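You operate a simulated robot arm through the tools that you are given. There is no shell and no other tool. Be economical: measure what you need, move in short steps, check, and stop when the job is done.

The job below is to be done with a simulated robot arm. You get a single attempt, and the scene is never put back.

JOB
Put the yellow stop block labelled "C325" from the low deck of the tool trolley on the right end of trolley d. Put one of the steel blocks from the top of the cloth table on the shelf under the draining rack. Take the orange cup on the top of the cloth table and put it away on the purple mat. Take the flat cheese that says "Y204" from the top of the cloth table and put it on the shelf under the wringer. Put the light blue bucket from the top of the slatted table in the inside of the steel sink. Put the small follower from the shelf under the wringer on the top of the low steel table. Pull the door of the wall cupboard open. Do these in any order. Set down upright: yellow stop block, steel block, orange cup, light blue bucket.
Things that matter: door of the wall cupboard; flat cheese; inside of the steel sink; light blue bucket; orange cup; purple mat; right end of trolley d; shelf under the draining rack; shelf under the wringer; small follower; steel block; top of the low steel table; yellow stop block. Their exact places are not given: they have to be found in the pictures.

Only the result counts: the job must be done as asked and must still hold three seconds after the hand-in. Knocking over, shifting, dropping, spilling or breaking anything else fails it. Flat cloth is picked up by pressing the open fingertips on it (5 to 10 N) and closing them slowly along it; thin cloth reads only 2 to 8 mm in the jaws.

ROBOT AND FRAMES
A 7-joint arm with a fingered hand on a trunk, on a base that drives. Base frame: it is fixed to the floor where the robot stands at the start and does not move with it; the origin is under the middle of the robot, x ahead of it, y to its left, z up. Units: mm, rad, N and s.
Its first joint turns from -2.897 to 2.897 rad. Places, roughly: door of the wall cupboard [-7100, -7800, 1700]; flat cheese [-5250, 2750, 750]; inside of the steel sink [-7600, 1100, 600]; light blue bucket [-6000, 1000, 250]; orange cup (6x6x7 cm) [-5300, 2700, 800]; purple mat (16x23 cm) [-8440, -5280, 880]; right end of trolley d [-1100, -4100, 600]; shelf under the draining rack [-8200, 1100, 300]; shelf under the wringer [-6900, 1100, 300]; small follower [-6750, 1250, 250]; steel block (9x7x8 cm) [-5300, 1900, 800]; top of the low steel table [-5300, 1100, 500]; yellow stop block [750, 0, 250]. Payload 4.7 kg.
Tool frame: the origin (TCP) lies between the finger pads and is the grasp point; the fingertips stand 36 mm ahead of it; z points along the fingers, y is the line along which they close. Largest opening 120 mm; the body of the gripper starts 42 mm behind the TCP. The gripper is a hand of 5 fingers: y runs from the thumb to the fingers, the wrist lies at [-18, -122, -210] in the tool frame, and closing takes about 1.5 s.
Orientation is told as [roll, pitch, yaw] about the base's x, y, z axes, in that order, counted from this pose: with the fingers straight down and the wrist toward the robot, the tool's x, y and z point along [0, 1, 0], [1, 0, 0] and [0, 0, -1] of the base frame.

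CONTROLS
- The arm moves only by the tool nudge_tool. Its argument "rows" is a list of rows, each an object (a shift or turn left out is 0, a gripper value left out holds the last) with "linear": the shift along the tool's x, y, z in mm, a list of three; "turn": the turn, a rotation vector about the tool's x, y, z in rad, a list of three. In form: [{"linear": [x, y, z], "turn": [rx, ry, rz]}, ...]. A call has 1 to 20 rows; each row is the pose to reach, as a shift and turn from the pose commanded when the call began, along the tool's axes at that moment. "gripper" is the opening, from 0 (shut) to 1 (fully open), set as the call begins (left out, the last holds). Each row takes 0.2 s and may step no farther than 50 mm and 0.15 rad from the row before; otherwise, or with a gripper value out of range, the whole call is refused. A pose out of reach is approached as far as the arm can. The call stops where the force on the tool passes 40 N (or 10 N more than at its start, if that is more) or the arm is blocked; 0.2 s more then pass. The fingers move at their own pace (about 45 mm/s each) and stop on an object; they squeeze with about 26 N. The grip force told is the motor's: it shows also when the fingers shut on nothing. Time passes only in rows, and 0.2 s behind the last, so rows that repeat a pose let the fingers close. The reply holds the time, the measured pose of the TCP, the force on the tool along the base axes, the opening and the grip force, in the units named above and with some noise, with the torque about the TCP (base axes, N m) and any sound that the robot's microphone picked up.
- Cameras (640 x 400 px; columns grow to the right, rows downward): "scene" is now at [-246.9, 67.9, 1207.3]; the picture's right is [-0.13, -0.99, 0.00], its down [-0.62, 0.08, -0.78] and it looks along [0.77, -0.10, -0.63] (base axes); focal length 259 px, centre (320, 200). "wrist" rides on the gripper at [73, -91, -143] in the tool frame; the picture's right is [-0.80, 0.28, -0.53], its down [-0.53, -0.73, 0.42] and it looks along [-0.27, 0.62, 0.74] (tool axes); focal length 234 px, centre (320, 200).
- capture(camera): a new picture of that camera. It takes no simulated time.
- roll_base(legs): drives the robot by 1 to 6 legs, each [ahead, turn to the left] in mm and rad, along the robot's own axes; the way and the turn of a leg run together, so that a leg with both is an arc; at most 1500 mm and 3.142 rad a leg. The arm and the cameras ride along, it lands a little off, and it stops where it bumps. It gives what a move gives.
- curl_fingers(index, middle, ring, little, thumb_bend, thumb_turn): sets how far each is bent, from 0 (flat) to 100 (curled in); at 30 the hand is open as for a grip, at 70 the pads meet at the TCP. One left out holds its place. A second passes; each finger stops where it meets its share of the squeeze, and holds until it gets a number again. A gripper value or a shape takes the hand back. It gives what a move gives, with no picture; readings hold the bend of each and the force on index, middle, ring, little, thumb and palm. thumb_turn goes from beside the hand (0) to across from the fingers (100), as for a grip.
- grasp_type(shape): the hand has 5 fingers and takes this shape, open, in about a second: jaw (thumb against the fingers, like two jaws); tri (thumb and two fingers); tip (a fingertip pinch); poke (one finger out to press); point (the index stretched); flat (the hand flat); cup (the hand cupped); fist (a fist). The gripper value then closes the fingers along that shape, each until it touches; the sizes above hold for jaw. It gives what a move gives, with no picture.
- turn_head(pan, tilt): turns the head with the scene camera to pan (to the left, within 2.496 rad either way) and tilt (down, from -0.506 to 1.204), counted from straight ahead of the robot. It gives what a move gives.
- point_at(camera, pixels): for up to 12 pixels [column, row] of the newest picture of that camera ("zoom" is the newest enlarged one), the place [x, y, z] in the base frame of the surface seen there, good to about 2 mm. It takes no simulated time.
- zoom(camera, box): a new picture of the part [left, top, right, bottom] of that camera's present view, enlarged. It takes no simulated time.
- job_done(): hands the job in; it is judged then, once.

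Work in short steps. Measure before you move; look again where a grasp or a placing could have gone wrong, and mend it. You have 131 turns and 152 pictures in all, those below and enlarged ones among them. Open the gripper and draw the arm clear of the work before you hand the job in, unless the task says otherwise.

The tools are called after ">>>" by a JSON object that holds its "api" and its "payload". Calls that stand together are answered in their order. nudge_tool: Moves the arm, as the interface text tells. Its arguments: {"type":"object","properties":{"rows":{"type":"array"},"gripper":{"type":"number"}},"required":["rows"]} The other tools are called the same way: grasp_type (shape) gives the hand a shape; curl_fingers (index, middle, ring, little, thumb_bend, thumb_turn) moves the fingers one by one; roll_base (legs) drives the base; turn_head (pan, tilt) turns the head that bears the scene camera; capture (camera) takes a picture; point_at (camera, pixels) gives the place of the surface under pixels of a picture; zoom (camera, box) takes an enlarged picture of a part of a camera's view; job_done () hands the job in.

At the start:

```text
time_s: 0.0
tool_pos: [476.9, -107.7, 521.8]
tcp_rot: [0.0, 0.0, -0.001]
wrist_force: [-1.0, 0.3, 0.2]
torque: [-0.03, 0.01, 0.04]
opening: 119.5
grasp_force: 0.0
shape: jaw
bend: [30.0, 30.0, 30.0, 30.0, 30.0, 98.0]
finger forces: [0.0, 0.1, 0.1, 0.0, 0.1, 0.0]
robot x, y, heading: [0.2, 4.3, -0.001]
head pan, tilt: [-0.134, 0.679]
```

scene: 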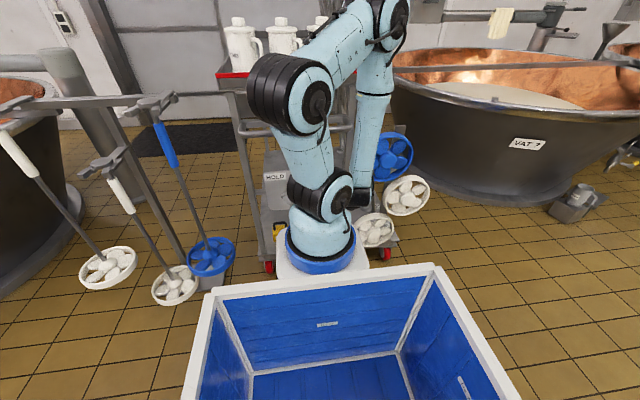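
wrist: 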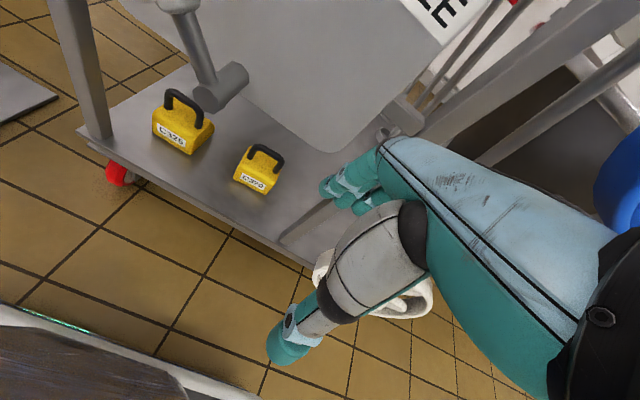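

The wrist picture shows two yellow blocks with handles at (183,122) and (258,167). I zoom in on them to read the labels.

>>> {"api": "zoom", "payload": {"camera": "wrist", "box": [130, 70, 310, 210]}}

>>> {"api": "point_at", "payload": {"camera": "wrist", "pixels": [[172, 138], [185, 100], [205, 118], [255, 180], [265, 153], [100, 120], [230, 205], [300, 215], [330, 130], [222, 90], [250, 60], [60, 330]]}}

>>> {"api": "point_at", "payload": {"camera": "scene", "pixels": [[320, 265], [205, 350], [490, 370], [320, 385], [432, 268], [330, 325]]}}

```text
2.86 times, centred on (220, 140) of wrist
```

zoom: 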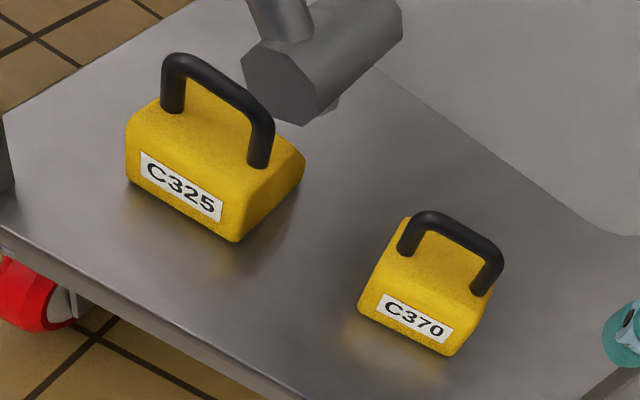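

```text
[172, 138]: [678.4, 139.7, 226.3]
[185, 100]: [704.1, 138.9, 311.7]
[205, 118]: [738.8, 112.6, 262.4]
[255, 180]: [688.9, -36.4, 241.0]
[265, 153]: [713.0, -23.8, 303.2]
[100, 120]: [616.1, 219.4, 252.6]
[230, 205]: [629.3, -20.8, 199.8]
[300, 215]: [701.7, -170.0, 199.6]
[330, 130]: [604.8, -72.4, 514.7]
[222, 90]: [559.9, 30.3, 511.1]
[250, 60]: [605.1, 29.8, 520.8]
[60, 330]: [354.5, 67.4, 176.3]
```

```text
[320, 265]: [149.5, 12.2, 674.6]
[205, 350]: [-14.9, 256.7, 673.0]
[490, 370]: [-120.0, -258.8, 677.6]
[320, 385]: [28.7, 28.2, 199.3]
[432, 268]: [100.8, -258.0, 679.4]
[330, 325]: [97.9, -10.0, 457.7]
```

C325 is the left block, near (705,139), with its handle top at about z 312. I turn the head to see the trolley from the front and check what overhangs it.

>>> {"api": "turn_head", "payload": {"pan": 0.3, "tilt": 0.6}}

>>> {"api": "capture", "payload": {"camera": "scene"}}

>>> {"api": "point_at", "payload": {"camera": "zoom", "pixels": [[172, 85], [215, 85], [262, 130], [172, 110], [258, 165], [128, 180], [235, 240], [303, 160], [283, 85], [320, 20], [10, 225], [340, 110]]}}

```text
time_s: 0.9
tool_pos: [476.3, -106.1, 522.7]
tcp_rot: [0.0, 0.001, 0.0]
wrist_force: [-0.4, -1.3, -0.7]
torque: [-0.04, 0.02, -0.02]
opening: 119.7
grasp_force: 0.0
shape: jaw
bend: [30.0, 30.0, 30.0, 30.0, 30.0, 98.0]
finger forces: [0.0, 0.0, 0.0, 0.0, 0.0, 0.1]
robot x, y, heading: [0.5, -1.3, -0.001]
head pan, tilt: [0.3, 0.6]
```

```text
148 pictures are left
```

scene: 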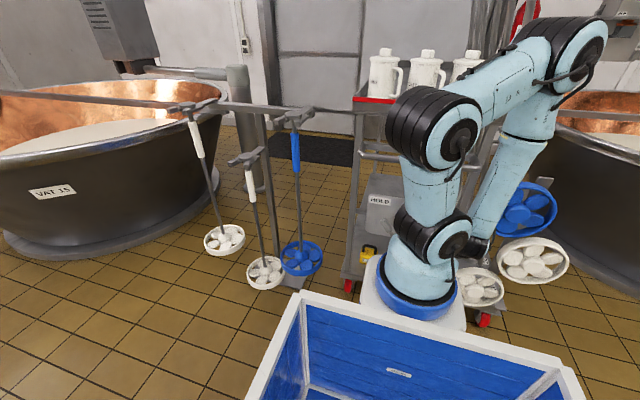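

```text
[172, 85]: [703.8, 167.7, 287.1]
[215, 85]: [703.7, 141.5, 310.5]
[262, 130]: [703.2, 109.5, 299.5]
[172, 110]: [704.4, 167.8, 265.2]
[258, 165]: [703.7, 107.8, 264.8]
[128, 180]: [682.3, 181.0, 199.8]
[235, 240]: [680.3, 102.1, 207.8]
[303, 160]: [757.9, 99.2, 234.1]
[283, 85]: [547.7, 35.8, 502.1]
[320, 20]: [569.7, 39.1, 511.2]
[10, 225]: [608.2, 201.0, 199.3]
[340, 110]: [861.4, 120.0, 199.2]
```

I zoom in on the trolley for its overhanging parts, and get the arm base position.

>>> {"api": "zoom", "payload": {"camera": "scene", "box": [300, 80, 500, 320]}}

>>> {"api": "point_at", "payload": {"camera": "scene", "pixels": [[415, 295], [375, 290], [460, 290], [300, 300], [560, 380], [370, 253], [380, 200], [365, 130], [365, 95], [360, 155], [345, 270], [300, 380]]}}

```text
1.67 times, centred on (400, 200) of scene
```

zoom: 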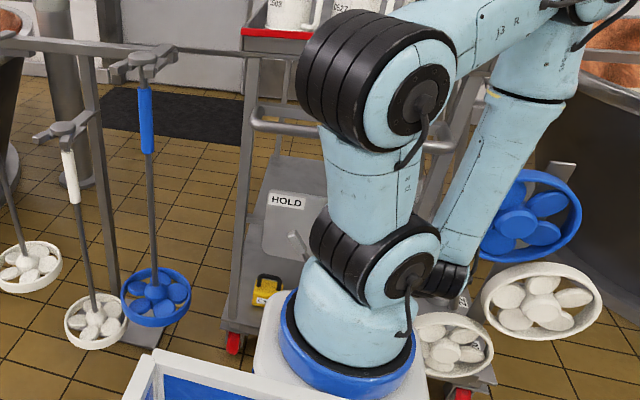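

```text
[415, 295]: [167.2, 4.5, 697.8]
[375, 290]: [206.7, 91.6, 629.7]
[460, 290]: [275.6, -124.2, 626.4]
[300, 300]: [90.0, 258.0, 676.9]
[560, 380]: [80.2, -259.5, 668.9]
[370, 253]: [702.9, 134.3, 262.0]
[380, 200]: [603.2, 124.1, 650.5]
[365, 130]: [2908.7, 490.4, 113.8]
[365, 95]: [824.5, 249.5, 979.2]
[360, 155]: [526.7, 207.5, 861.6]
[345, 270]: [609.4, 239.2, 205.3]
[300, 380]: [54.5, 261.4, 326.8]
```

The handle bar runs along y at x≈704, y 108–168, z≈265–312, and a "HOLD" panel at x≈605 hangs down to about z 505. I move the hand in front of the block, lower it and pitch it forward so it can go in under the panel, then look.

>>> {"api": "nudge_tool", "payload": {"rows": [{"linear": [45, 0, 0]}, {"linear": [90, -5, 10], "turn": [-0.1, 0, 0]}, {"linear": [135, -10, 20], "turn": [-0.2, 0, 0]}, {"linear": [180, -15, 30], "turn": [-0.3, 0, 0]}, {"linear": [215, -15, 60], "turn": [-0.4, 0, 0]}, {"linear": [245, -10, 90], "turn": [-0.5, 0, 0]}, {"linear": [245, -5, 120], "turn": [-0.6, 0, 0]}, {"linear": [245, 0, 150], "turn": [-0.6, 0, 0]}], "gripper": 0.55}}

>>> {"api": "capture", "payload": {"camera": "wrist"}}

>>> {"api": "capture", "payload": {"camera": "scene"}}

```text
time_s: 1.8
tool_pos: [566.2, -77.5, 560.1]
tcp_rot: [0.157, -0.384, -0.598]
wrist_force: [-23.5, 1.1, 0.3]
torque: [0.02, -0.13, -0.23]
opening: 58.6
grasp_force: 0.0
shape: jaw
bend: [75.0, 43.0, 40.0, 40.0, 68.0, 100.0]
finger forces: [22.7, 0.0, 0.1, 0.1, 0.0, 0.1]
robot x, y, heading: [-1.4, -0.6, 0.003]
head pan, tilt: [0.3, 0.6]
stopped in row 4: the arm was blocked; the commanded pose is now the measured one
```

```text
146 pictures are left
```

wrist: 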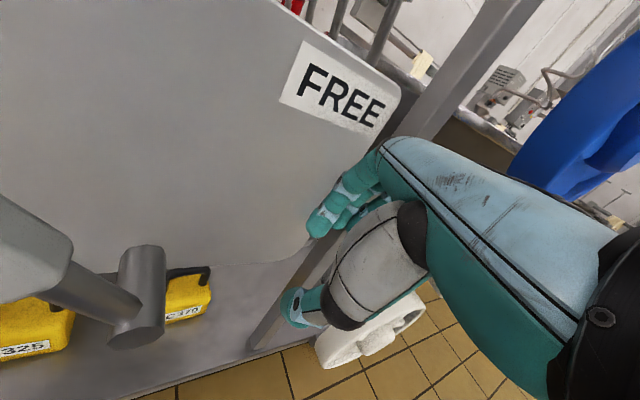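

```text
145 pictures are left
```

scene: 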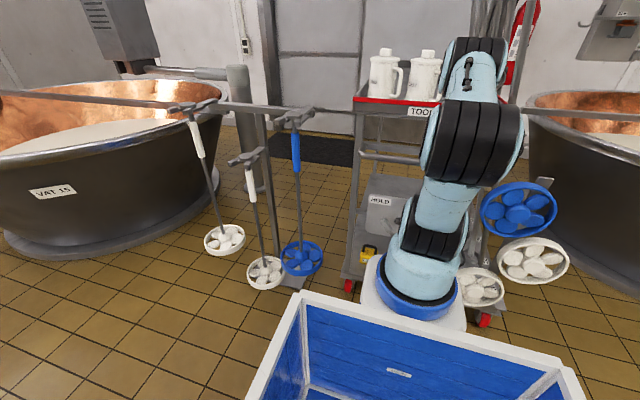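

The arm swung aside and an index finger touched the "FREE/HOLD" panel. I back the hand off 100 mm along base −x and turn it back to nominal.

>>> {"api": "nudge_tool", "payload": {"rows": [{"linear": [-15, -23, -12]}, {"linear": [-30, -46, -24]}, {"linear": [-51, -77, -39]}, {"linear": [-51, -77, -39], "turn": [0.08, -0.007, -0.11]}, {"linear": [-51, -77, -39], "turn": [0.16, -0.014, -0.22]}, {"linear": [-51, -77, -39], "turn": [0.25, -0.02, -0.33]}, {"linear": [-51, -77, -39], "turn": [0.33, -0.028, -0.44]}, {"linear": [-51, -77, -39], "turn": [0.418, -0.035, -0.559]}]}}

>>> {"api": "capture", "payload": {"camera": "scene"}}

```text
time_s: 2.8
tool_pos: [569.7, -103.4, 600.4]
tcp_rot: [0.115, -0.553, -0.419]
wrist_force: [-3.0, 0.8, 0.2]
torque: [0.02, -0.02, -0.17]
opening: 65.5
grasp_force: 0.0
shape: jaw
bend: [74.0, 43.0, 41.0, 40.0, 68.0, 100.0]
finger forces: [0.1, 0.8, 3.0, 0.0, 0.0, 0.0]
robot x, y, heading: [-3.4, 5.7, -0.002]
head pan, tilt: [0.3, 0.6]
stopped in row 4: the arm was blocked; the commanded pose is now the measured one
```

```text
144 pictures are left
```

scene: 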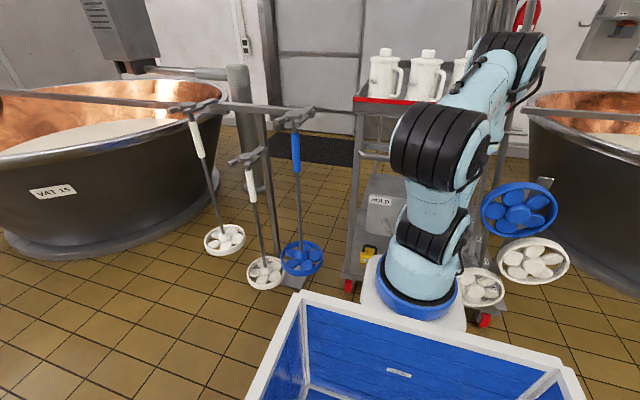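

The arm is blocked again, so it is too folded this close. Before I drive back I look behind the robot.

>>> {"api": "turn_head", "payload": {"pan": 2.49, "tilt": 0.45}}

>>> {"api": "capture", "payload": {"camera": "scene"}}

>>> {"api": "turn_head", "payload": {"pan": -2.49, "tilt": 0.45}}

>>> {"api": "capture", "payload": {"camera": "scene"}}

>>> {"api": "capture", "payload": {"camera": "wrist"}}

```text
time_s: 4.9
tool_pos: [570.0, -102.2, 600.0]
tcp_rot: [0.115, -0.553, -0.418]
wrist_force: [-4.4, -0.5, -0.4]
torque: [0.0, -0.07, -0.22]
opening: 65.8
grasp_force: 0.0
shape: jaw
bend: [74.0, 43.0, 41.0, 40.0, 68.0, 100.0]
finger forces: [0.0, 0.6, 3.5, 0.0, 0.0, 0.1]
robot x, y, heading: [-2.9, 1.1, -0.003]
head pan, tilt: [2.491, 0.45]
```

```text
143 pictures are left
```

scene: 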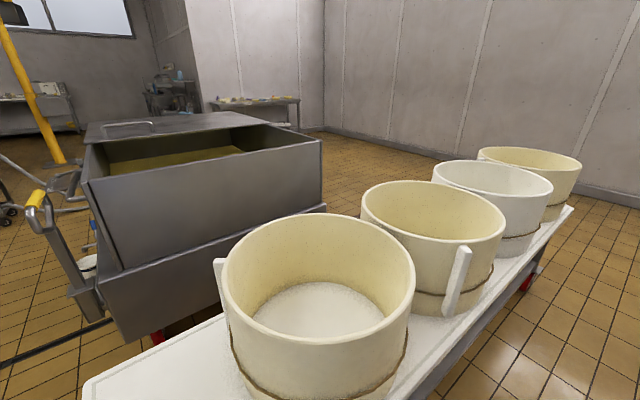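

```text
time_s: 8.8
tool_pos: [569.9, -102.4, 600.6]
tcp_rot: [0.117, -0.554, -0.418]
wrist_force: [-2.8, -0.8, -0.4]
torque: [0.04, -0.07, -0.14]
opening: 66.1
grasp_force: 0.2
shape: jaw
bend: [74.0, 43.0, 41.0, 40.0, 68.0, 100.0]
finger forces: [0.1, 0.6, 2.6, 0.1, 0.0, 0.1]
robot x, y, heading: [1.1, 2.3, -0.003]
head pan, tilt: [-2.491, 0.45]
```

```text
142 pictures are left
```

scene: 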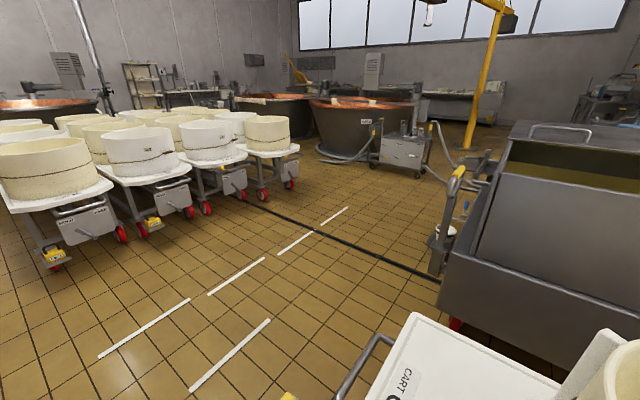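

```text
141 pictures are left
```

wrist: 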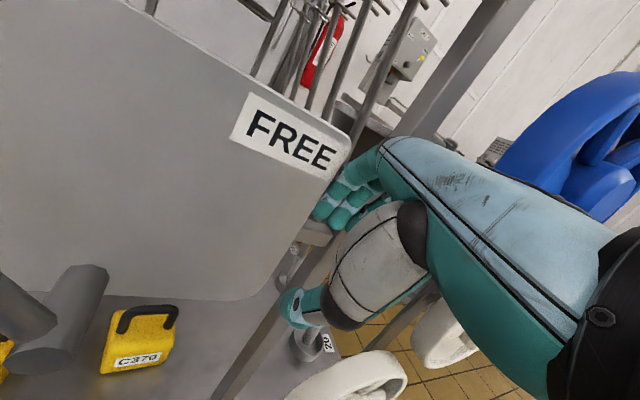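

A cart stands behind the robot, so I measure its near edge and corner and some landmarks.

>>> {"api": "point_at", "payload": {"camera": "scene", "pixels": [[410, 320], [400, 395], [345, 390], [230, 355], [340, 210], [140, 330], [470, 330], [75, 225], [155, 215], [220, 185], [280, 165], [56, 255]]}}

>>> {"api": "turn_head", "payload": {"pan": 2.49, "tilt": 0.7}}

>>> {"api": "capture", "payload": {"camera": "scene"}}

>>> {"api": "point_at", "payload": {"camera": "scene", "pixels": [[100, 300], [250, 330], [400, 330], [450, 280], [560, 150], [500, 350], [300, 360]]}}

```text
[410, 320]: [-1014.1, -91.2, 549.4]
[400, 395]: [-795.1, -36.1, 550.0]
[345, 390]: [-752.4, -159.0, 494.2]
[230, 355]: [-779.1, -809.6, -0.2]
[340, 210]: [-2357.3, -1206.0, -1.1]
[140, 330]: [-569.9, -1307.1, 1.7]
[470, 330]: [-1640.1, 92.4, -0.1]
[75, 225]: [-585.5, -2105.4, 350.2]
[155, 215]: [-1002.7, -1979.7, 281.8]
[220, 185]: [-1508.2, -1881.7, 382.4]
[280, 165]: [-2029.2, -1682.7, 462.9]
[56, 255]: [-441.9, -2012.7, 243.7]
```

```text
time_s: 12.7
tool_pos: [570.1, -102.3, 601.0]
tcp_rot: [0.115, -0.552, -0.417]
wrist_force: [-2.8, 0.5, -0.2]
torque: [0.06, -0.04, -0.13]
opening: 65.9
grasp_force: 0.0
shape: jaw
bend: [74.0, 43.0, 41.0, 40.0, 68.0, 100.0]
finger forces: [0.1, 0.5, 2.4, 0.1, 0.0, 0.1]
robot x, y, heading: [0.4, 2.7, -0.003]
head pan, tilt: [2.491, 0.7]
```

```text
140 pictures are left
```

scene: 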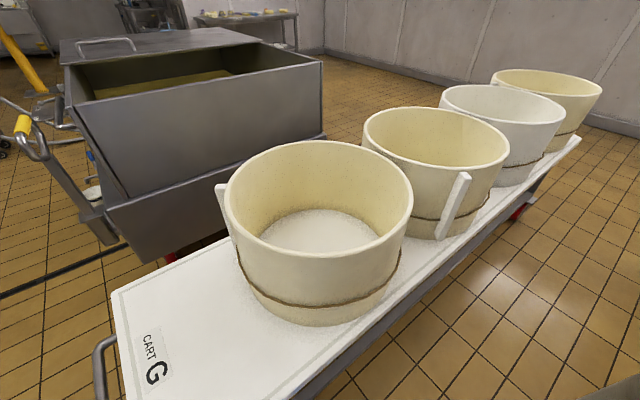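

```text
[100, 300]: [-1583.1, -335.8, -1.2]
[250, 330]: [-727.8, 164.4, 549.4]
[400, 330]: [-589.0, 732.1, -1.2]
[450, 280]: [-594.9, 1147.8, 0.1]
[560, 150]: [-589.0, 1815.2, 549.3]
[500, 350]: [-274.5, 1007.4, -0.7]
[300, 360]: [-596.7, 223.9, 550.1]
```

Cart G's near edge is at x≈−595, so there is room. I drive straight back 170 mm.

>>> {"api": "roll_base", "payload": {"legs": [[-170, 0]]}}

>>> {"api": "turn_head", "payload": {"pan": 0.4, "tilt": 0.6}}

>>> {"api": "capture", "payload": {"camera": "scene"}}

>>> {"api": "capture", "payload": {"camera": "wrist"}}

```text
time_s: 14.2
tool_pos: [398.0, -103.9, 600.0]
tcp_rot: [0.116, -0.554, -0.419]
wrist_force: [0.3, 0.4, 0.3]
torque: [0.0, 0.01, 0.01]
opening: 66.0
grasp_force: 0.1
shape: jaw
bend: [74.0, 43.0, 40.0, 40.0, 68.0, 100.0]
finger forces: [0.0, 0.1, 0.0, 0.1, 0.0, 0.1]
robot x, y, heading: [-171.0, -0.8, 0.001]
head pan, tilt: [2.491, 0.7]
```

```text
time_s: 16.2
tool_pos: [398.7, -102.1, 600.2]
tcp_rot: [0.115, -0.554, -0.418]
wrist_force: [-1.1, 0.6, -0.1]
torque: [0.03, -0.02, -0.02]
opening: 65.7
grasp_force: 0.1
shape: jaw
bend: [74.0, 43.0, 40.0, 40.0, 68.0, 100.0]
finger forces: [0.0, 0.0, 0.1, 0.0, 0.1, 0.0]
robot x, y, heading: [-172.5, -2.5, -0.003]
head pan, tilt: [0.4, 0.6]
```

```text
139 pictures are left
```

scene: 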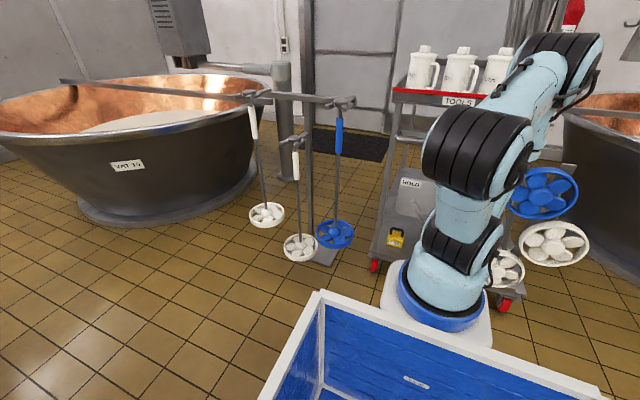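

```text
138 pictures are left
```

wrist: 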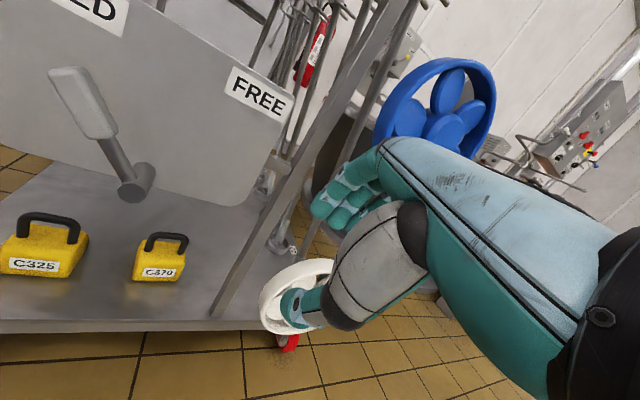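

There is clearance now. I measure the panel, lever and block with the wrist camera, then plan the approach.

>>> {"api": "point_at", "payload": {"camera": "wrist", "pixels": [[20, 140], [120, 175], [210, 200], [60, 75], [105, 130], [148, 180], [48, 222], [70, 235], [25, 225], [5, 260], [270, 150], [215, 310]]}}

>>> {"api": "nudge_tool", "payload": {"rows": [{"linear": [29, -16, 23], "turn": [0, 0.013, -0.044]}, {"linear": [59, -31, 46], "turn": [0, 0.026, -0.089]}, {"linear": [88, -47, 70], "turn": [0, 0.04, -0.133]}, {"linear": [117, -62, 93], "turn": [0, 0.053, -0.178]}, {"linear": [147, -78, 116], "turn": [0, 0.066, -0.222]}, {"linear": [176, -94, 140], "turn": [0, 0.08, -0.266]}, {"linear": [206, -109, 163], "turn": [0, 0.092, -0.31]}, {"linear": [235, -125, 186], "turn": [0, 0.105, -0.355]}], "gripper": 0.55}}

>>> {"api": "capture", "payload": {"camera": "wrist"}}

```text
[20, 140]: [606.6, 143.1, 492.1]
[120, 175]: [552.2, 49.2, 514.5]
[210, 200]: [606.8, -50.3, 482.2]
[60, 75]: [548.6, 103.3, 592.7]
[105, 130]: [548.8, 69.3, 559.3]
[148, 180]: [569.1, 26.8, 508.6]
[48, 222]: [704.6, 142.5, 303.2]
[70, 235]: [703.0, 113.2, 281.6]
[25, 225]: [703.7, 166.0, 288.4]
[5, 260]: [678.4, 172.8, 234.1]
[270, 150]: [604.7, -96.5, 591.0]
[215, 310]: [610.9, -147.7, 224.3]
```

```text
time_s: 18.0
tool_pos: [481.6, 140.1, 399.1]
tcp_rot: [-0.005, -0.572, 0.0]
wrist_force: [0.6, -0.3, -0.1]
torque: [-0.02, 0.01, -0.01]
opening: 66.0
grasp_force: 0.1
shape: jaw
bend: [74.0, 43.0, 40.0, 40.0, 68.0, 100.0]
finger forces: [0.1, 0.0, 0.1, 0.0, 0.1, 0.0]
robot x, y, heading: [-171.6, -1.2, -0.002]
head pan, tilt: [0.4, 0.6]
```

```text
137 pictures are left
```

wrist: 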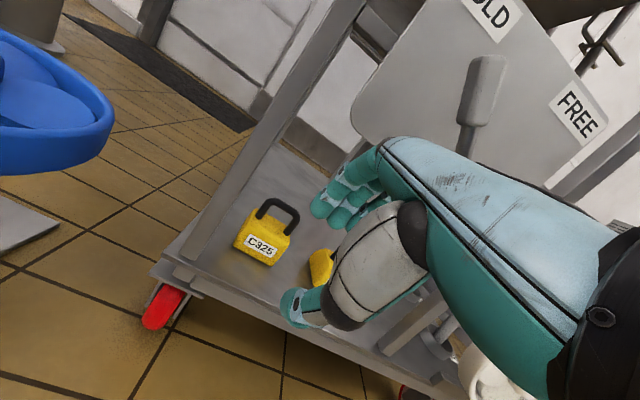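

The hand is straight in front of C325 at pitch −0.57, but the index reads bend 74. I reset the jaw shape first, then advance under the panel to 80 mm short of the handle.

>>> {"api": "grasp_type", "payload": {"shape": "jaw"}}

>>> {"api": "nudge_tool", "payload": {"rows": [{"linear": [0, 34, 26]}, {"linear": [0, 68, 52]}, {"linear": [0, 102, 79]}, {"linear": [0, 136, 105]}, {"linear": [0, 136, 105]}], "gripper": 0.5}}

>>> {"api": "capture", "payload": {"camera": "wrist"}}

>>> {"api": "capture", "payload": {"camera": "scene"}}

```text
time_s: 18.9
tool_pos: [481.5, 140.7, 400.8]
tcp_rot: [-0.005, -0.571, 0.003]
wrist_force: [-0.1, 0.2, -0.3]
torque: [0.02, 0.04, 0.02]
opening: 119.5
grasp_force: 0.1
shape: jaw
bend: [30.0, 30.0, 30.0, 30.0, 30.0, 98.0]
finger forces: [0.0, 0.1, 0.1, 0.1, 0.0, 0.0]
robot x, y, heading: [-172.2, 2.5, 0.005]
head pan, tilt: [0.4, 0.6]
```

```text
time_s: 20.1
tool_pos: [653.2, 139.1, 385.8]
tcp_rot: [-0.007, -0.572, 0.001]
wrist_force: [0.7, 0.4, -0.6]
torque: [0.0, -0.01, 0.02]
opening: 60.6
grasp_force: 0.1
shape: jaw
bend: [74.0, 45.0, 42.0, 40.0, 70.0, 100.0]
finger forces: [0.1, 0.0, 0.0, 0.1, 0.1, 0.0]
robot x, y, heading: [-169.6, 0.4, 0.001]
head pan, tilt: [0.4, 0.6]
```

```text
136 pictures are left
```

wrist: 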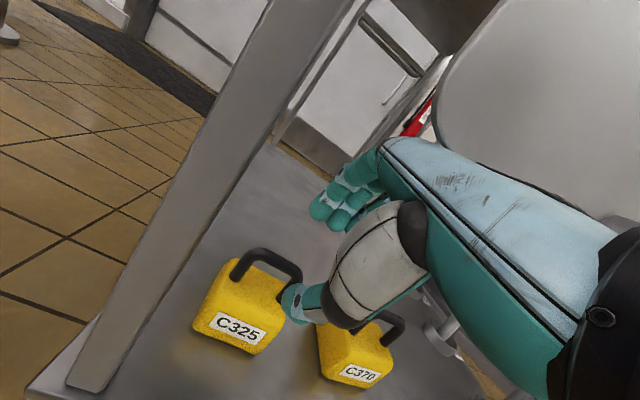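

```text
135 pictures are left
```

scene: 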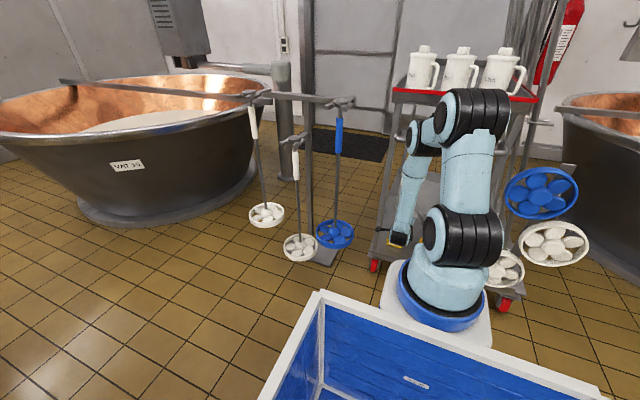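

The index reads 74 and the thumb 70 at half opening, so I zoom in on the hand to see where the digits really are.

>>> {"api": "zoom", "payload": {"camera": "wrist", "box": [180, 120, 440, 390]}}

>>> {"api": "point_at", "payload": {"camera": "wrist", "pixels": [[320, 210], [335, 190], [340, 220], [295, 302], [310, 310], [350, 165], [370, 215], [375, 280], [262, 254], [292, 272], [240, 262], [240, 300]]}}

```text
1.48 times, centred on (310, 255) of wrist
```

zoom: 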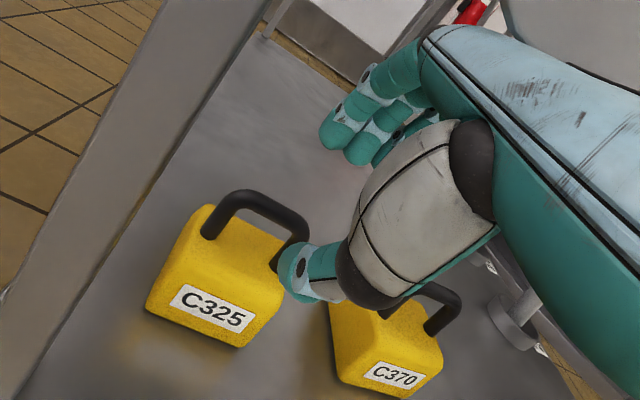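

```text
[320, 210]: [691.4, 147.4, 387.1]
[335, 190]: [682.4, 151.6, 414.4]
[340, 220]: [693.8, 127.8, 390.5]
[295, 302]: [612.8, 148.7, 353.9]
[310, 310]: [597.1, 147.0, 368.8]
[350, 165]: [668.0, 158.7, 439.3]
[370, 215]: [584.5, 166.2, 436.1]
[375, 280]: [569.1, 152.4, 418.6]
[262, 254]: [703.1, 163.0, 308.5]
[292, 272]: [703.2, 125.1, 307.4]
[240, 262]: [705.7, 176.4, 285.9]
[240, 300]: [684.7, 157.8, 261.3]
```

The thumb and fingers straddle the bar plane correctly, and the bar top is at (703, 125–163, 308). I advance 78 mm along the fingers, then close.

>>> {"api": "nudge_tool", "payload": {"rows": [{"linear": [0, 0, 20]}, {"linear": [0, 0, 40]}, {"linear": [0, 0, 60]}, {"linear": [0, 0, 78]}]}}

>>> {"api": "nudge_tool", "payload": {"rows": [{"linear": [0, 0, 0]}, {"linear": [0, 0, 0]}, {"linear": [0, 0, 0]}, {"linear": [0, 0, 0]}, {"linear": [0, 0, 0]}, {"linear": [0, 0, 0]}, {"linear": [0, 0, 0]}], "gripper": 0}}

>>> {"api": "zoom", "payload": {"camera": "wrist", "box": [160, 120, 480, 390]}}

```text
time_s: 21.1
tool_pos: [694.8, 139.4, 321.0]
tcp_rot: [-0.005, -0.575, 0.001]
wrist_force: [0.6, -0.3, -0.1]
torque: [-0.03, 0.02, 0.01]
opening: 60.5
grasp_force: 0.1
shape: jaw
bend: [74.0, 45.0, 42.0, 40.0, 70.0, 100.0]
finger forces: [0.0, 0.1, 0.0, 0.0, 0.1, 0.0]
robot x, y, heading: [-168.9, 1.7, 0.003]
head pan, tilt: [0.4, 0.6]
```

```text
time_s: 22.7
tool_pos: [693.6, 137.8, 319.5]
tcp_rot: [-0.004, -0.573, 0.001]
wrist_force: [0.7, 0.1, -0.4]
torque: [-0.09, 0.04, 0.04]
opening: 7.2
grasp_force: 26.1
shape: jaw
bend: [72.0, 63.0, 68.0, 67.0, 70.0, 100.0]
finger forces: [11.2, 5.1, 2.9, 0.0, 21.6, 0.0]
robot x, y, heading: [-172.8, 1.0, -0.0]
head pan, tilt: [0.4, 0.6]
```

```text
1.48 times, centred on (320, 255) of wrist
```

zoom: 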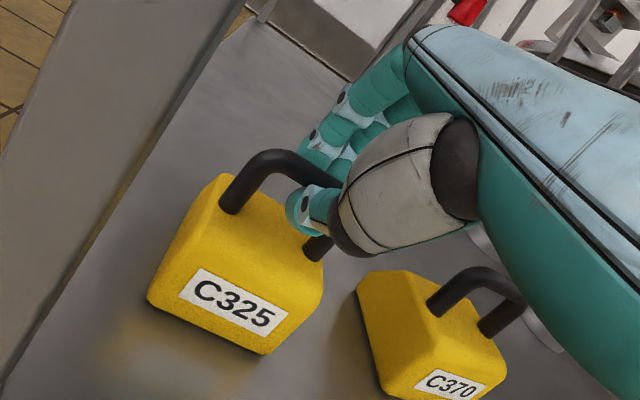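

The bar is gripped at about 26 N. I lift 30 mm and check the load.

>>> {"api": "nudge_tool", "payload": {"rows": [{"linear": [0, 5, -8]}, {"linear": [0, 11, -17]}, {"linear": [0, 16, -25]}, {"linear": [0, 16, -25]}]}}

>>> {"api": "zoom", "payload": {"camera": "wrist", "box": [160, 120, 480, 390]}}

```text
time_s: 23.7
tool_pos: [693.9, 138.3, 350.0]
tcp_rot: [-0.005, -0.573, 0.001]
wrist_force: [0.1, 0.2, -4.8]
torque: [-0.03, 0.11, 0.02]
opening: 7.7
grasp_force: 25.5
shape: jaw
bend: [72.0, 63.0, 68.0, 67.0, 71.0, 100.0]
finger forces: [13.4, 5.3, 2.6, 0.0, 21.2, 0.0]
robot x, y, heading: [-170.7, -2.2, -0.003]
head pan, tilt: [0.4, 0.6]
```

```text
1.48 times, centred on (320, 255) of wrist
```

zoom: 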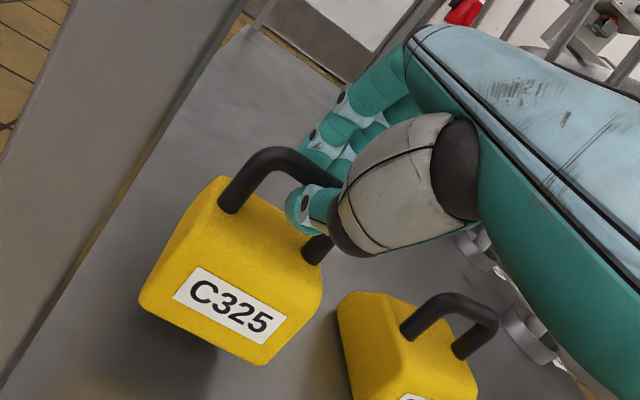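

The block hangs upright at about 0.5 kg. I pull it straight back clear of the trolley, then raise it to carry height.

>>> {"api": "nudge_tool", "payload": {"rows": [{"linear": [0, -34, -22]}, {"linear": [0, -67, -43]}, {"linear": [0, -101, -65]}, {"linear": [0, -135, -87]}, {"linear": [0, -168, -108]}, {"linear": [0, -202, -130]}, {"linear": [0, -180, -164]}, {"linear": [0, -158, -198]}, {"linear": [0, -136, -232]}, {"linear": [0, -114, -266]}, {"linear": [0, -92, -300]}, {"linear": [0, -70, -334]}, {"linear": [0, -48, -368]}, {"linear": [0, -26, -402]}, {"linear": [0, -4, -436]}, {"linear": [0, 18, -470]}]}}

>>> {"api": "turn_head", "payload": {"pan": -1.6, "tilt": 0.4}}

>>> {"api": "capture", "payload": {"camera": "scene"}}

```text
time_s: 27.1
tool_pos: [453.2, 142.7, 755.5]
tcp_rot: [-0.005, -0.57, 0.001]
wrist_force: [-0.4, 0.2, -4.0]
torque: [-0.07, 0.06, -0.01]
opening: 7.4
grasp_force: 26.2
shape: jaw
bend: [72.0, 63.0, 69.0, 67.0, 71.0, 100.0]
finger forces: [13.2, 4.9, 2.8, 0.0, 21.6, 0.0]
robot x, y, heading: [-174.4, 1.3, 0.003]
head pan, tilt: [0.4, 0.6]
```

```text
time_s: 29.0
tool_pos: [455.0, 142.5, 753.7]
tcp_rot: [-0.006, -0.573, 0.002]
wrist_force: [0.9, -0.6, -5.4]
torque: [-0.01, 0.07, 0.0]
opening: 7.5
grasp_force: 25.8
shape: jaw
bend: [72.0, 63.0, 69.0, 67.0, 71.0, 100.0]
finger forces: [13.0, 5.0, 2.5, 0.0, 21.3, 0.0]
robot x, y, heading: [-169.7, 0.8, -0.001]
head pan, tilt: [-1.6, 0.4]
```

```text
131 pictures are left
```

scene: 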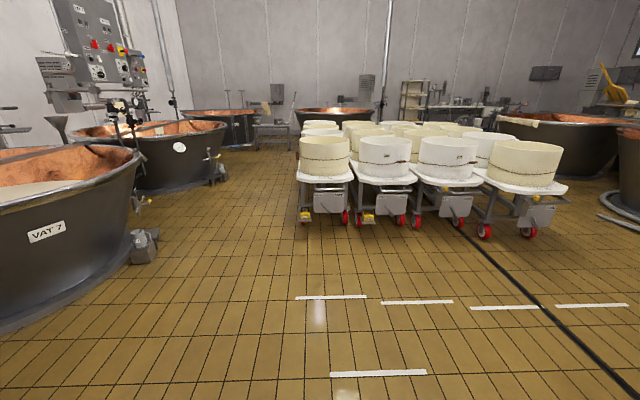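

Four carts stand in a row to the right. I zoom in to read their labels and measure their far ends.

>>> {"api": "zoom", "payload": {"camera": "scene", "box": [280, 90, 600, 250]}}

>>> {"api": "point_at", "payload": {"camera": "scene", "pixels": [[298, 175], [322, 122], [388, 175], [450, 182], [530, 190], [225, 115], [335, 112], [270, 135], [215, 175], [250, 150], [165, 150], [370, 225]]}}

```text
2.00 times, centred on (440, 170) of scene
```

zoom: 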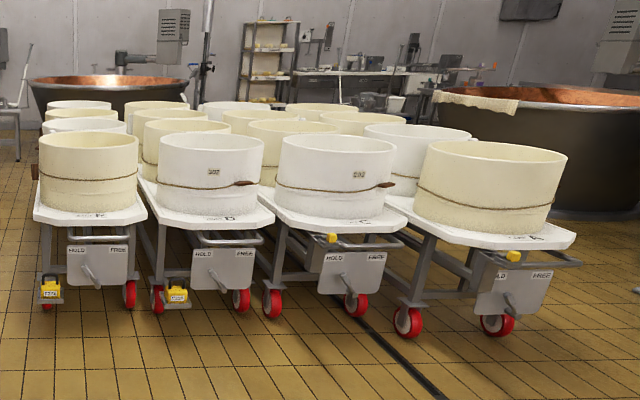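

```text
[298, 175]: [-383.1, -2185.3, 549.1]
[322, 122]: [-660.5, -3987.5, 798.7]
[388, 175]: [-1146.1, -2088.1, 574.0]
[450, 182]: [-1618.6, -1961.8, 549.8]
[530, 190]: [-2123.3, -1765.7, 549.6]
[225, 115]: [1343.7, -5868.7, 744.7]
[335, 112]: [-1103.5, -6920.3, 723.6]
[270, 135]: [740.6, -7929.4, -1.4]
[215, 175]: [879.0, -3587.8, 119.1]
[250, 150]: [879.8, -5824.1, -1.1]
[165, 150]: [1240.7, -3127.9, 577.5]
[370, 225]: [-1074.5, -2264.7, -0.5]
```

Cart D looks like the one at x≈−1150, and its right end is the far one. Before turning I retract the arm and check the robot's own rear extent and the floor to the right.

>>> {"api": "point_at", "payload": {"camera": "scene", "pixels": [[150, 255], [20, 330], [135, 215], [215, 155], [300, 195], [300, 220], [355, 225], [310, 125]]}}

>>> {"api": "nudge_tool", "payload": {"rows": [{"linear": [-20, -13, -9]}, {"linear": [-40, -27, -17]}, {"linear": [-60, -40, -26]}, {"linear": [-80, -54, -34]}, {"linear": [-100, -67, -43]}, {"linear": [-120, -80, -52]}, {"linear": [-140, -93, -60]}]}}

>>> {"api": "turn_head", "payload": {"pan": -2.4, "tilt": 1.2}}

>>> {"api": "capture", "payload": {"camera": "scene"}}

```text
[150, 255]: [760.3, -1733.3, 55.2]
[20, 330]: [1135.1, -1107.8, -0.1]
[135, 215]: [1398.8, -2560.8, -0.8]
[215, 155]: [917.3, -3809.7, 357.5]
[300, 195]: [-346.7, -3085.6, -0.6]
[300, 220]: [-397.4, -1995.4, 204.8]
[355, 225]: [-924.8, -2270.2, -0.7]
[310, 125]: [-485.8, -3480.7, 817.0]
```

```text
time_s: 30.8
tool_pos: [411.2, 7.3, 813.3]
tcp_rot: [-0.011, -0.671, 0.0]
wrist_force: [0.1, -1.1, -4.4]
torque: [-0.02, 0.09, -0.02]
opening: 7.5
grasp_force: 26.0
shape: jaw
bend: [72.0, 63.0, 69.0, 67.0, 72.0, 100.0]
finger forces: [13.6, 4.8, 2.3, 0.0, 20.8, 0.1]
out of reach, approached as far as the arm can: row 5, 6, 7
robot x, y, heading: [-172.3, -3.3, -0.004]
head pan, tilt: [-1.6, 0.4]
stopped in row 7: the arm was blocked; the commanded pose is now the measured one
```

```text
time_s: 31.9
tool_pos: [411.8, 7.2, 813.9]
tcp_rot: [-0.009, -0.671, -0.003]
wrist_force: [-0.6, -0.1, -5.8]
torque: [-0.07, 0.1, 0.03]
opening: 7.6
grasp_force: 26.3
shape: jaw
bend: [72.0, 63.0, 69.0, 67.0, 72.0, 100.0]
finger forces: [13.5, 4.7, 2.4, 0.0, 20.7, 0.0]
robot x, y, heading: [-171.1, 0.9, 0.001]
head pan, tilt: [-2.4, 1.201]
```

```text
129 pictures are left
```

scene: 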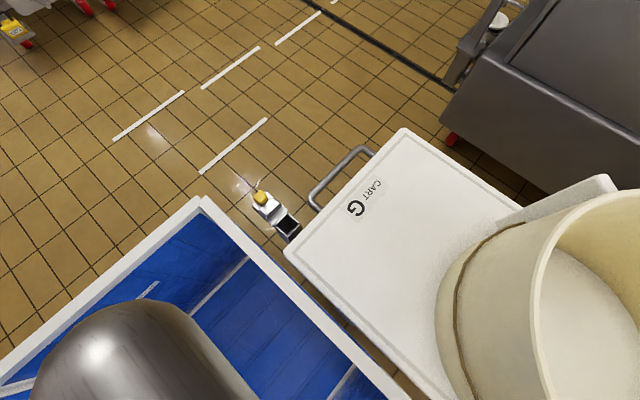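

I measure the crate corner against the cart's corner.

>>> {"api": "point_at", "payload": {"camera": "scene", "pixels": [[203, 203], [285, 250], [315, 195], [265, 198], [370, 385], [40, 340], [300, 290], [360, 150]]}}

```text
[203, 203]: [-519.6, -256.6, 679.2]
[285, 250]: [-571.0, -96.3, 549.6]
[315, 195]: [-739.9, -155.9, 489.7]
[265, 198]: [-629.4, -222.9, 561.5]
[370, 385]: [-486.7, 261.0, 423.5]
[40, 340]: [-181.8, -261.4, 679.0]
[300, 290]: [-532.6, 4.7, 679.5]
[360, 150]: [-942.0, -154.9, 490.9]
```

The crate corner needs to swing clear of the cart, so I arc forward and right in small legs, then head along −y down the aisle at x≈200.

>>> {"api": "roll_base", "payload": {"legs": [[60, -0.5], [150, -0.5], [150, 0], [500, -0.571], [1300, 0]]}}

>>> {"api": "turn_head", "payload": {"pan": 0, "tilt": 0.35}}

>>> {"api": "capture", "payload": {"camera": "scene"}}

```text
time_s: 34.0
tool_pos: [403.8, -285.8, 811.0]
tcp_rot: [-0.007, -0.666, -0.495]
wrist_force: [0.0, 0.5, -4.5]
torque: [0.03, 0.07, 0.0]
opening: 7.4
grasp_force: 25.7
shape: jaw
bend: [72.0, 63.0, 69.0, 67.0, 72.0, 100.0]
finger forces: [13.1, 4.6, 2.2, 0.0, 20.7, 0.0]
robot x, y, heading: [-111.5, -14.7, -0.485]
head pan, tilt: [-2.4, 1.201]
stopped in leg 2: the robot was blocked; the commanded pose is now the measured one
```

```text
time_s: 36.1
tool_pos: [404.9, -285.4, 810.8]
tcp_rot: [-0.006, -0.667, -0.494]
wrist_force: [-0.5, -1.1, -4.7]
torque: [-0.03, 0.12, 0.0]
opening: 7.4
grasp_force: 26.1
shape: jaw
bend: [72.0, 63.0, 69.0, 67.0, 72.0, 100.0]
finger forces: [13.1, 4.6, 2.5, 0.0, 20.4, 0.0]
robot x, y, heading: [-108.3, -16.5, -0.478]
head pan, tilt: [0.0, 0.351]
```

```text
128 pictures are left
```

scene: 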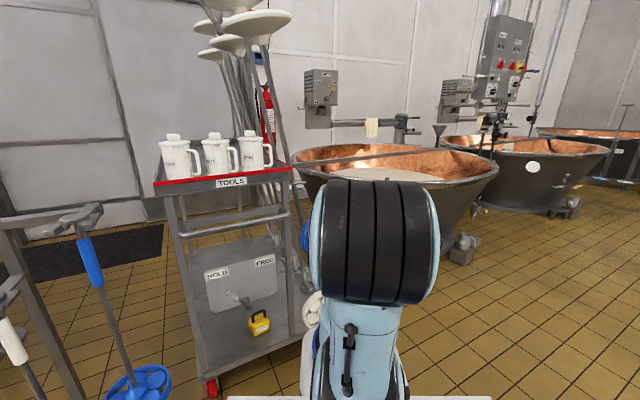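

The base is blocked at the start of leg 2. I look down at the left side and the right rear to see what it meets.

>>> {"api": "turn_head", "payload": {"pan": -2.4, "tilt": 1.2}}

>>> {"api": "capture", "payload": {"camera": "scene"}}

>>> {"api": "turn_head", "payload": {"pan": 2.3, "tilt": 1.2}}

>>> {"api": "capture", "payload": {"camera": "scene"}}

>>> {"api": "turn_head", "payload": {"pan": 0.5, "tilt": 0.9}}

>>> {"api": "capture", "payload": {"camera": "scene"}}

>>> {"api": "capture", "payload": {"camera": "wrist"}}

```text
time_s: 38.4
tool_pos: [404.0, -286.2, 811.6]
tcp_rot: [-0.007, -0.667, -0.496]
wrist_force: [0.0, -0.2, -5.0]
torque: [-0.01, 0.11, -0.02]
opening: 7.3
grasp_force: 26.8
shape: jaw
bend: [72.0, 63.0, 69.0, 67.0, 72.0, 100.0]
finger forces: [13.0, 4.5, 2.4, 0.0, 20.5, 0.0]
robot x, y, heading: [-106.5, -20.6, -0.489]
head pan, tilt: [-2.4, 1.201]
```

```text
127 pictures are left
```

scene: 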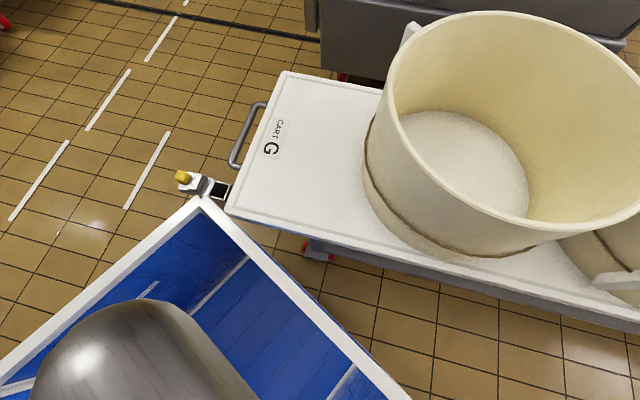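

```text
time_s: 42.1
tool_pos: [405.0, -285.8, 812.4]
tcp_rot: [-0.008, -0.667, -0.495]
wrist_force: [0.0, -0.3, -4.5]
torque: [0.04, 0.1, 0.01]
opening: 7.5
grasp_force: 26.1
shape: jaw
bend: [72.0, 63.0, 69.0, 67.0, 72.0, 100.0]
finger forces: [13.1, 4.6, 2.4, 0.0, 20.5, 0.1]
robot x, y, heading: [-109.3, -17.6, -0.49]
head pan, tilt: [2.3, 1.201]
```

```text
126 pictures are left
```

scene: 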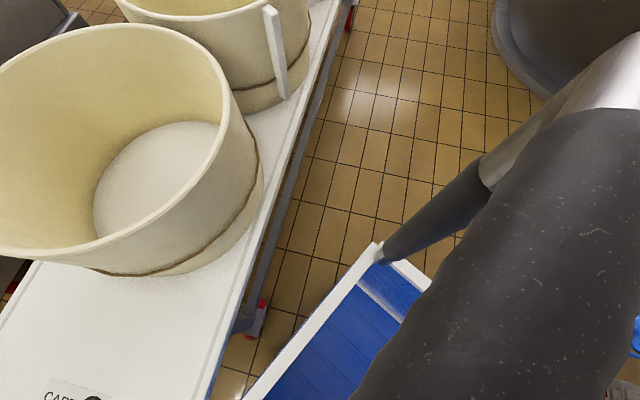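

```text
time_s: 43.9
tool_pos: [403.5, -285.3, 810.6]
tcp_rot: [-0.007, -0.666, -0.498]
wrist_force: [-0.3, 0.2, -4.8]
torque: [-0.01, 0.12, 0.04]
opening: 7.5
grasp_force: 25.9
shape: jaw
bend: [72.0, 63.0, 69.0, 67.0, 72.0, 100.0]
finger forces: [13.1, 4.4, 2.4, 0.0, 20.5, 0.0]
robot x, y, heading: [-108.8, -16.6, -0.479]
head pan, tilt: [0.499, 0.901]
```

```text
125 pictures are left
```

scene: 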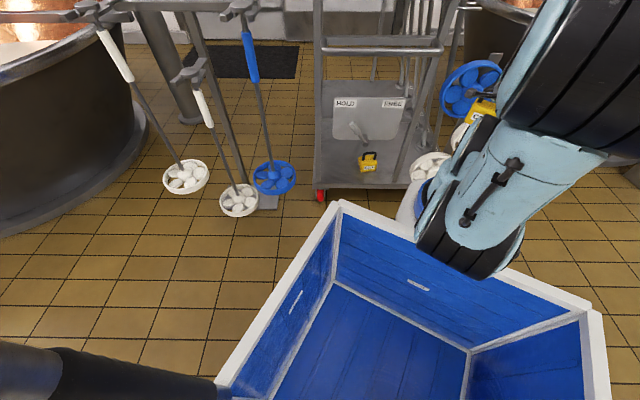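

```text
124 pictures are left
```

wrist: 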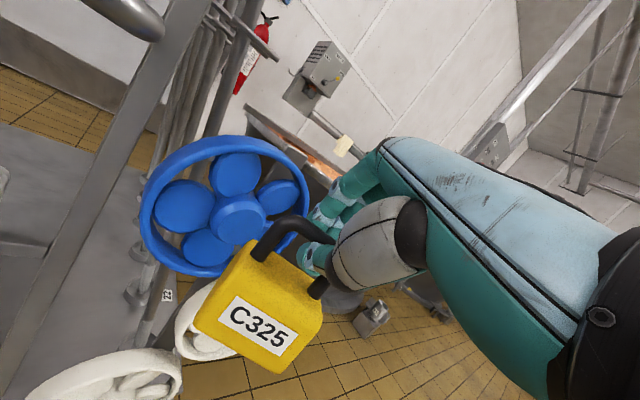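

The crate's rear-right corner is at the cart's corner hook. I check the distance from the held block to the blue wheel before driving straight forward.

>>> {"api": "point_at", "payload": {"camera": "wrist", "pixels": [[175, 205], [235, 145], [150, 215], [240, 215], [300, 190], [230, 330], [195, 315], [110, 370], [245, 250], [150, 100]]}}

>>> {"api": "point_at", "payload": {"camera": "scene", "pixels": [[500, 130], [480, 75], [430, 165], [455, 30], [445, 95], [590, 300], [335, 200]]}}

```text
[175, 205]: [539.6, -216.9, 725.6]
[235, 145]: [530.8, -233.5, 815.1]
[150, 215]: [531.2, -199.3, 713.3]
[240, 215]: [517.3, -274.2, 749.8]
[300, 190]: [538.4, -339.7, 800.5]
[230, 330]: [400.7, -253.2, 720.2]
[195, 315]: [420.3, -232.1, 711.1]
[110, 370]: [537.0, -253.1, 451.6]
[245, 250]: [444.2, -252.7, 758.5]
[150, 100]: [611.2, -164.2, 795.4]
```

```text
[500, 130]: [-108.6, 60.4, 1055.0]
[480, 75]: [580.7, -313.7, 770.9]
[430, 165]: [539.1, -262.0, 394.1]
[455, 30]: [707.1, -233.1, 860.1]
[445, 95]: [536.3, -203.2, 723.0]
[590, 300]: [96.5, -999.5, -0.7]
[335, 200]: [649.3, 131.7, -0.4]
```

The blue wheel is about 50 mm beyond the block. I swing the hand 250 mm to the robot's right (tool −x), away from it, before moving on.

>>> {"api": "nudge_tool", "payload": {"rows": [{"linear": [-30, -3, 2]}, {"linear": [-60, -5, 3]}, {"linear": [-90, -5, 3]}, {"linear": [-120, -5, 3]}, {"linear": [-150, -5, 3]}, {"linear": [-180, -5, 3]}, {"linear": [-210, -5, 3]}, {"linear": [-250, -5, 3]}]}}

>>> {"api": "turn_head", "payload": {"pan": -0.3, "tilt": 0.7}}

>>> {"api": "capture", "payload": {"camera": "scene"}}

```text
time_s: 45.7
tool_pos: [282.0, -503.0, 807.3]
tcp_rot: [-0.007, -0.667, -0.496]
wrist_force: [-0.8, 0.5, -4.2]
torque: [0.05, 0.09, 0.03]
opening: 7.4
grasp_force: 26.0
shape: jaw
bend: [72.0, 64.0, 69.0, 67.0, 72.0, 100.0]
finger forces: [12.5, 4.7, 2.0, 0.0, 19.3, 0.0]
robot x, y, heading: [-108.9, -14.4, -0.486]
head pan, tilt: [0.499, 0.901]
```

```text
time_s: 46.8
tool_pos: [282.5, -503.3, 806.6]
tcp_rot: [-0.007, -0.666, -0.496]
wrist_force: [0.8, 0.3, -4.6]
torque: [0.0, 0.05, -0.01]
opening: 7.5
grasp_force: 26.6
shape: jaw
bend: [72.0, 64.0, 69.0, 67.0, 72.0, 100.0]
finger forces: [12.7, 4.2, 2.5, 0.1, 19.7, 0.1]
robot x, y, heading: [-109.6, -19.2, -0.488]
head pan, tilt: [-0.3, 0.7]
```

```text
123 pictures are left
```

scene: 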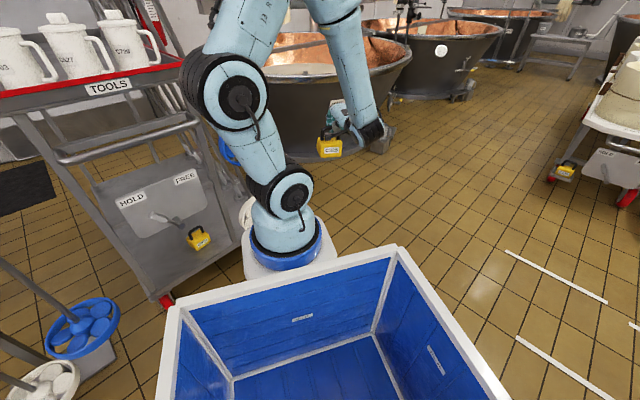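

The block is well clear now. I drive straight ahead 100 mm, arc right onto the aisle, and continue along −y.

>>> {"api": "roll_base", "payload": {"legs": [[100, 0], [150, -0.5], [350, -0.585], [1400, 0], [1300, 0]]}}

>>> {"api": "turn_head", "payload": {"pan": -0.6, "tilt": 0.35}}

>>> {"api": "capture", "payload": {"camera": "scene"}}

```text
time_s: 63.9
tool_pos: [-119.1, -3745.3, 807.1]
tcp_rot: [-0.007, -0.667, -1.605]
wrist_force: [-0.3, -0.7, -4.8]
torque: [0.13, 0.0, 0.01]
opening: 7.7
grasp_force: 26.2
shape: jaw
bend: [72.0, 64.0, 69.0, 67.0, 72.0, 100.0]
finger forces: [12.0, 3.7, 2.4, 0.0, 19.1, 0.0]
robot x, y, heading: [146.9, -3176.8, -1.587]
head pan, tilt: [-0.3, 0.7]
```

```text
time_s: 64.7
tool_pos: [-118.1, -3746.1, 807.1]
tcp_rot: [-0.005, -0.665, -1.605]
wrist_force: [-0.7, -0.6, -4.8]
torque: [0.1, 0.02, 0.01]
opening: 7.5
grasp_force: 25.7
shape: jaw
bend: [72.0, 64.0, 69.0, 67.0, 72.0, 100.0]
finger forces: [12.0, 3.7, 2.3, 0.0, 19.2, 0.0]
robot x, y, heading: [142.7, -3174.2, -1.593]
head pan, tilt: [-0.6, 0.351]
```

```text
122 pictures are left
```

scene: 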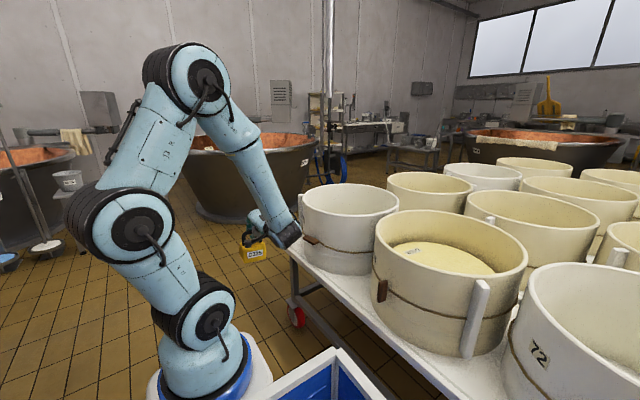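

The aisle is clear. I measure the cart ends and the vat base ahead before I drive on.

>>> {"api": "point_at", "payload": {"camera": "scene", "pixels": [[290, 250], [330, 270], [210, 215], [250, 222], [190, 180], [345, 180], [440, 180], [520, 160], [160, 300]]}}

>>> {"api": "roll_base", "payload": {"legs": [[1350, 0]]}}

>>> {"api": "turn_head", "payload": {"pan": -1.9, "tilt": 0.5}}

>>> {"api": "capture", "payload": {"camera": "scene"}}

```text
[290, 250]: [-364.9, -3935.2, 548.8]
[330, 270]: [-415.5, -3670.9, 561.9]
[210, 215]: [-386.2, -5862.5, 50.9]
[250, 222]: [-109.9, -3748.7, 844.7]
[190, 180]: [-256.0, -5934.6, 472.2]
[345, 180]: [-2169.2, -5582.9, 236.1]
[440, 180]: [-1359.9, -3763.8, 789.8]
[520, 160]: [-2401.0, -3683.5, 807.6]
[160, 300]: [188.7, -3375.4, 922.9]
```

```text
time_s: 71.5
tool_pos: [-158.2, -5098.8, 807.5]
tcp_rot: [-0.007, -0.666, -1.612]
wrist_force: [-1.0, -0.1, -4.2]
torque: [0.09, 0.05, -0.01]
opening: 7.5
grasp_force: 26.0
shape: jaw
bend: [72.0, 64.0, 69.0, 67.0, 72.0, 100.0]
finger forces: [11.8, 3.5, 2.2, 0.0, 19.1, 0.1]
robot x, y, heading: [106.8, -4530.3, -1.598]
head pan, tilt: [-0.6, 0.351]
```

```text
time_s: 73.0
tool_pos: [-156.7, -5099.0, 807.4]
tcp_rot: [-0.006, -0.666, -1.613]
wrist_force: [0.7, -0.7, -4.4]
torque: [0.09, 0.02, 0.05]
opening: 7.3
grasp_force: 25.7
shape: jaw
bend: [72.0, 64.0, 69.0, 67.0, 72.0, 100.0]
finger forces: [11.9, 3.5, 2.2, 0.0, 19.1, 0.0]
robot x, y, heading: [108.7, -4534.6, -1.6]
head pan, tilt: [-1.901, 0.499]
```

```text
121 pictures are left
```

scene: 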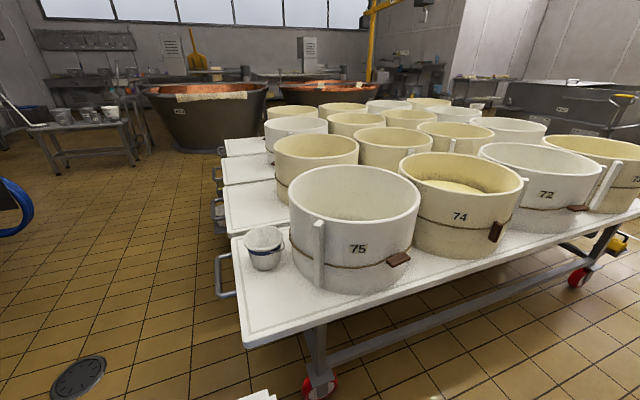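

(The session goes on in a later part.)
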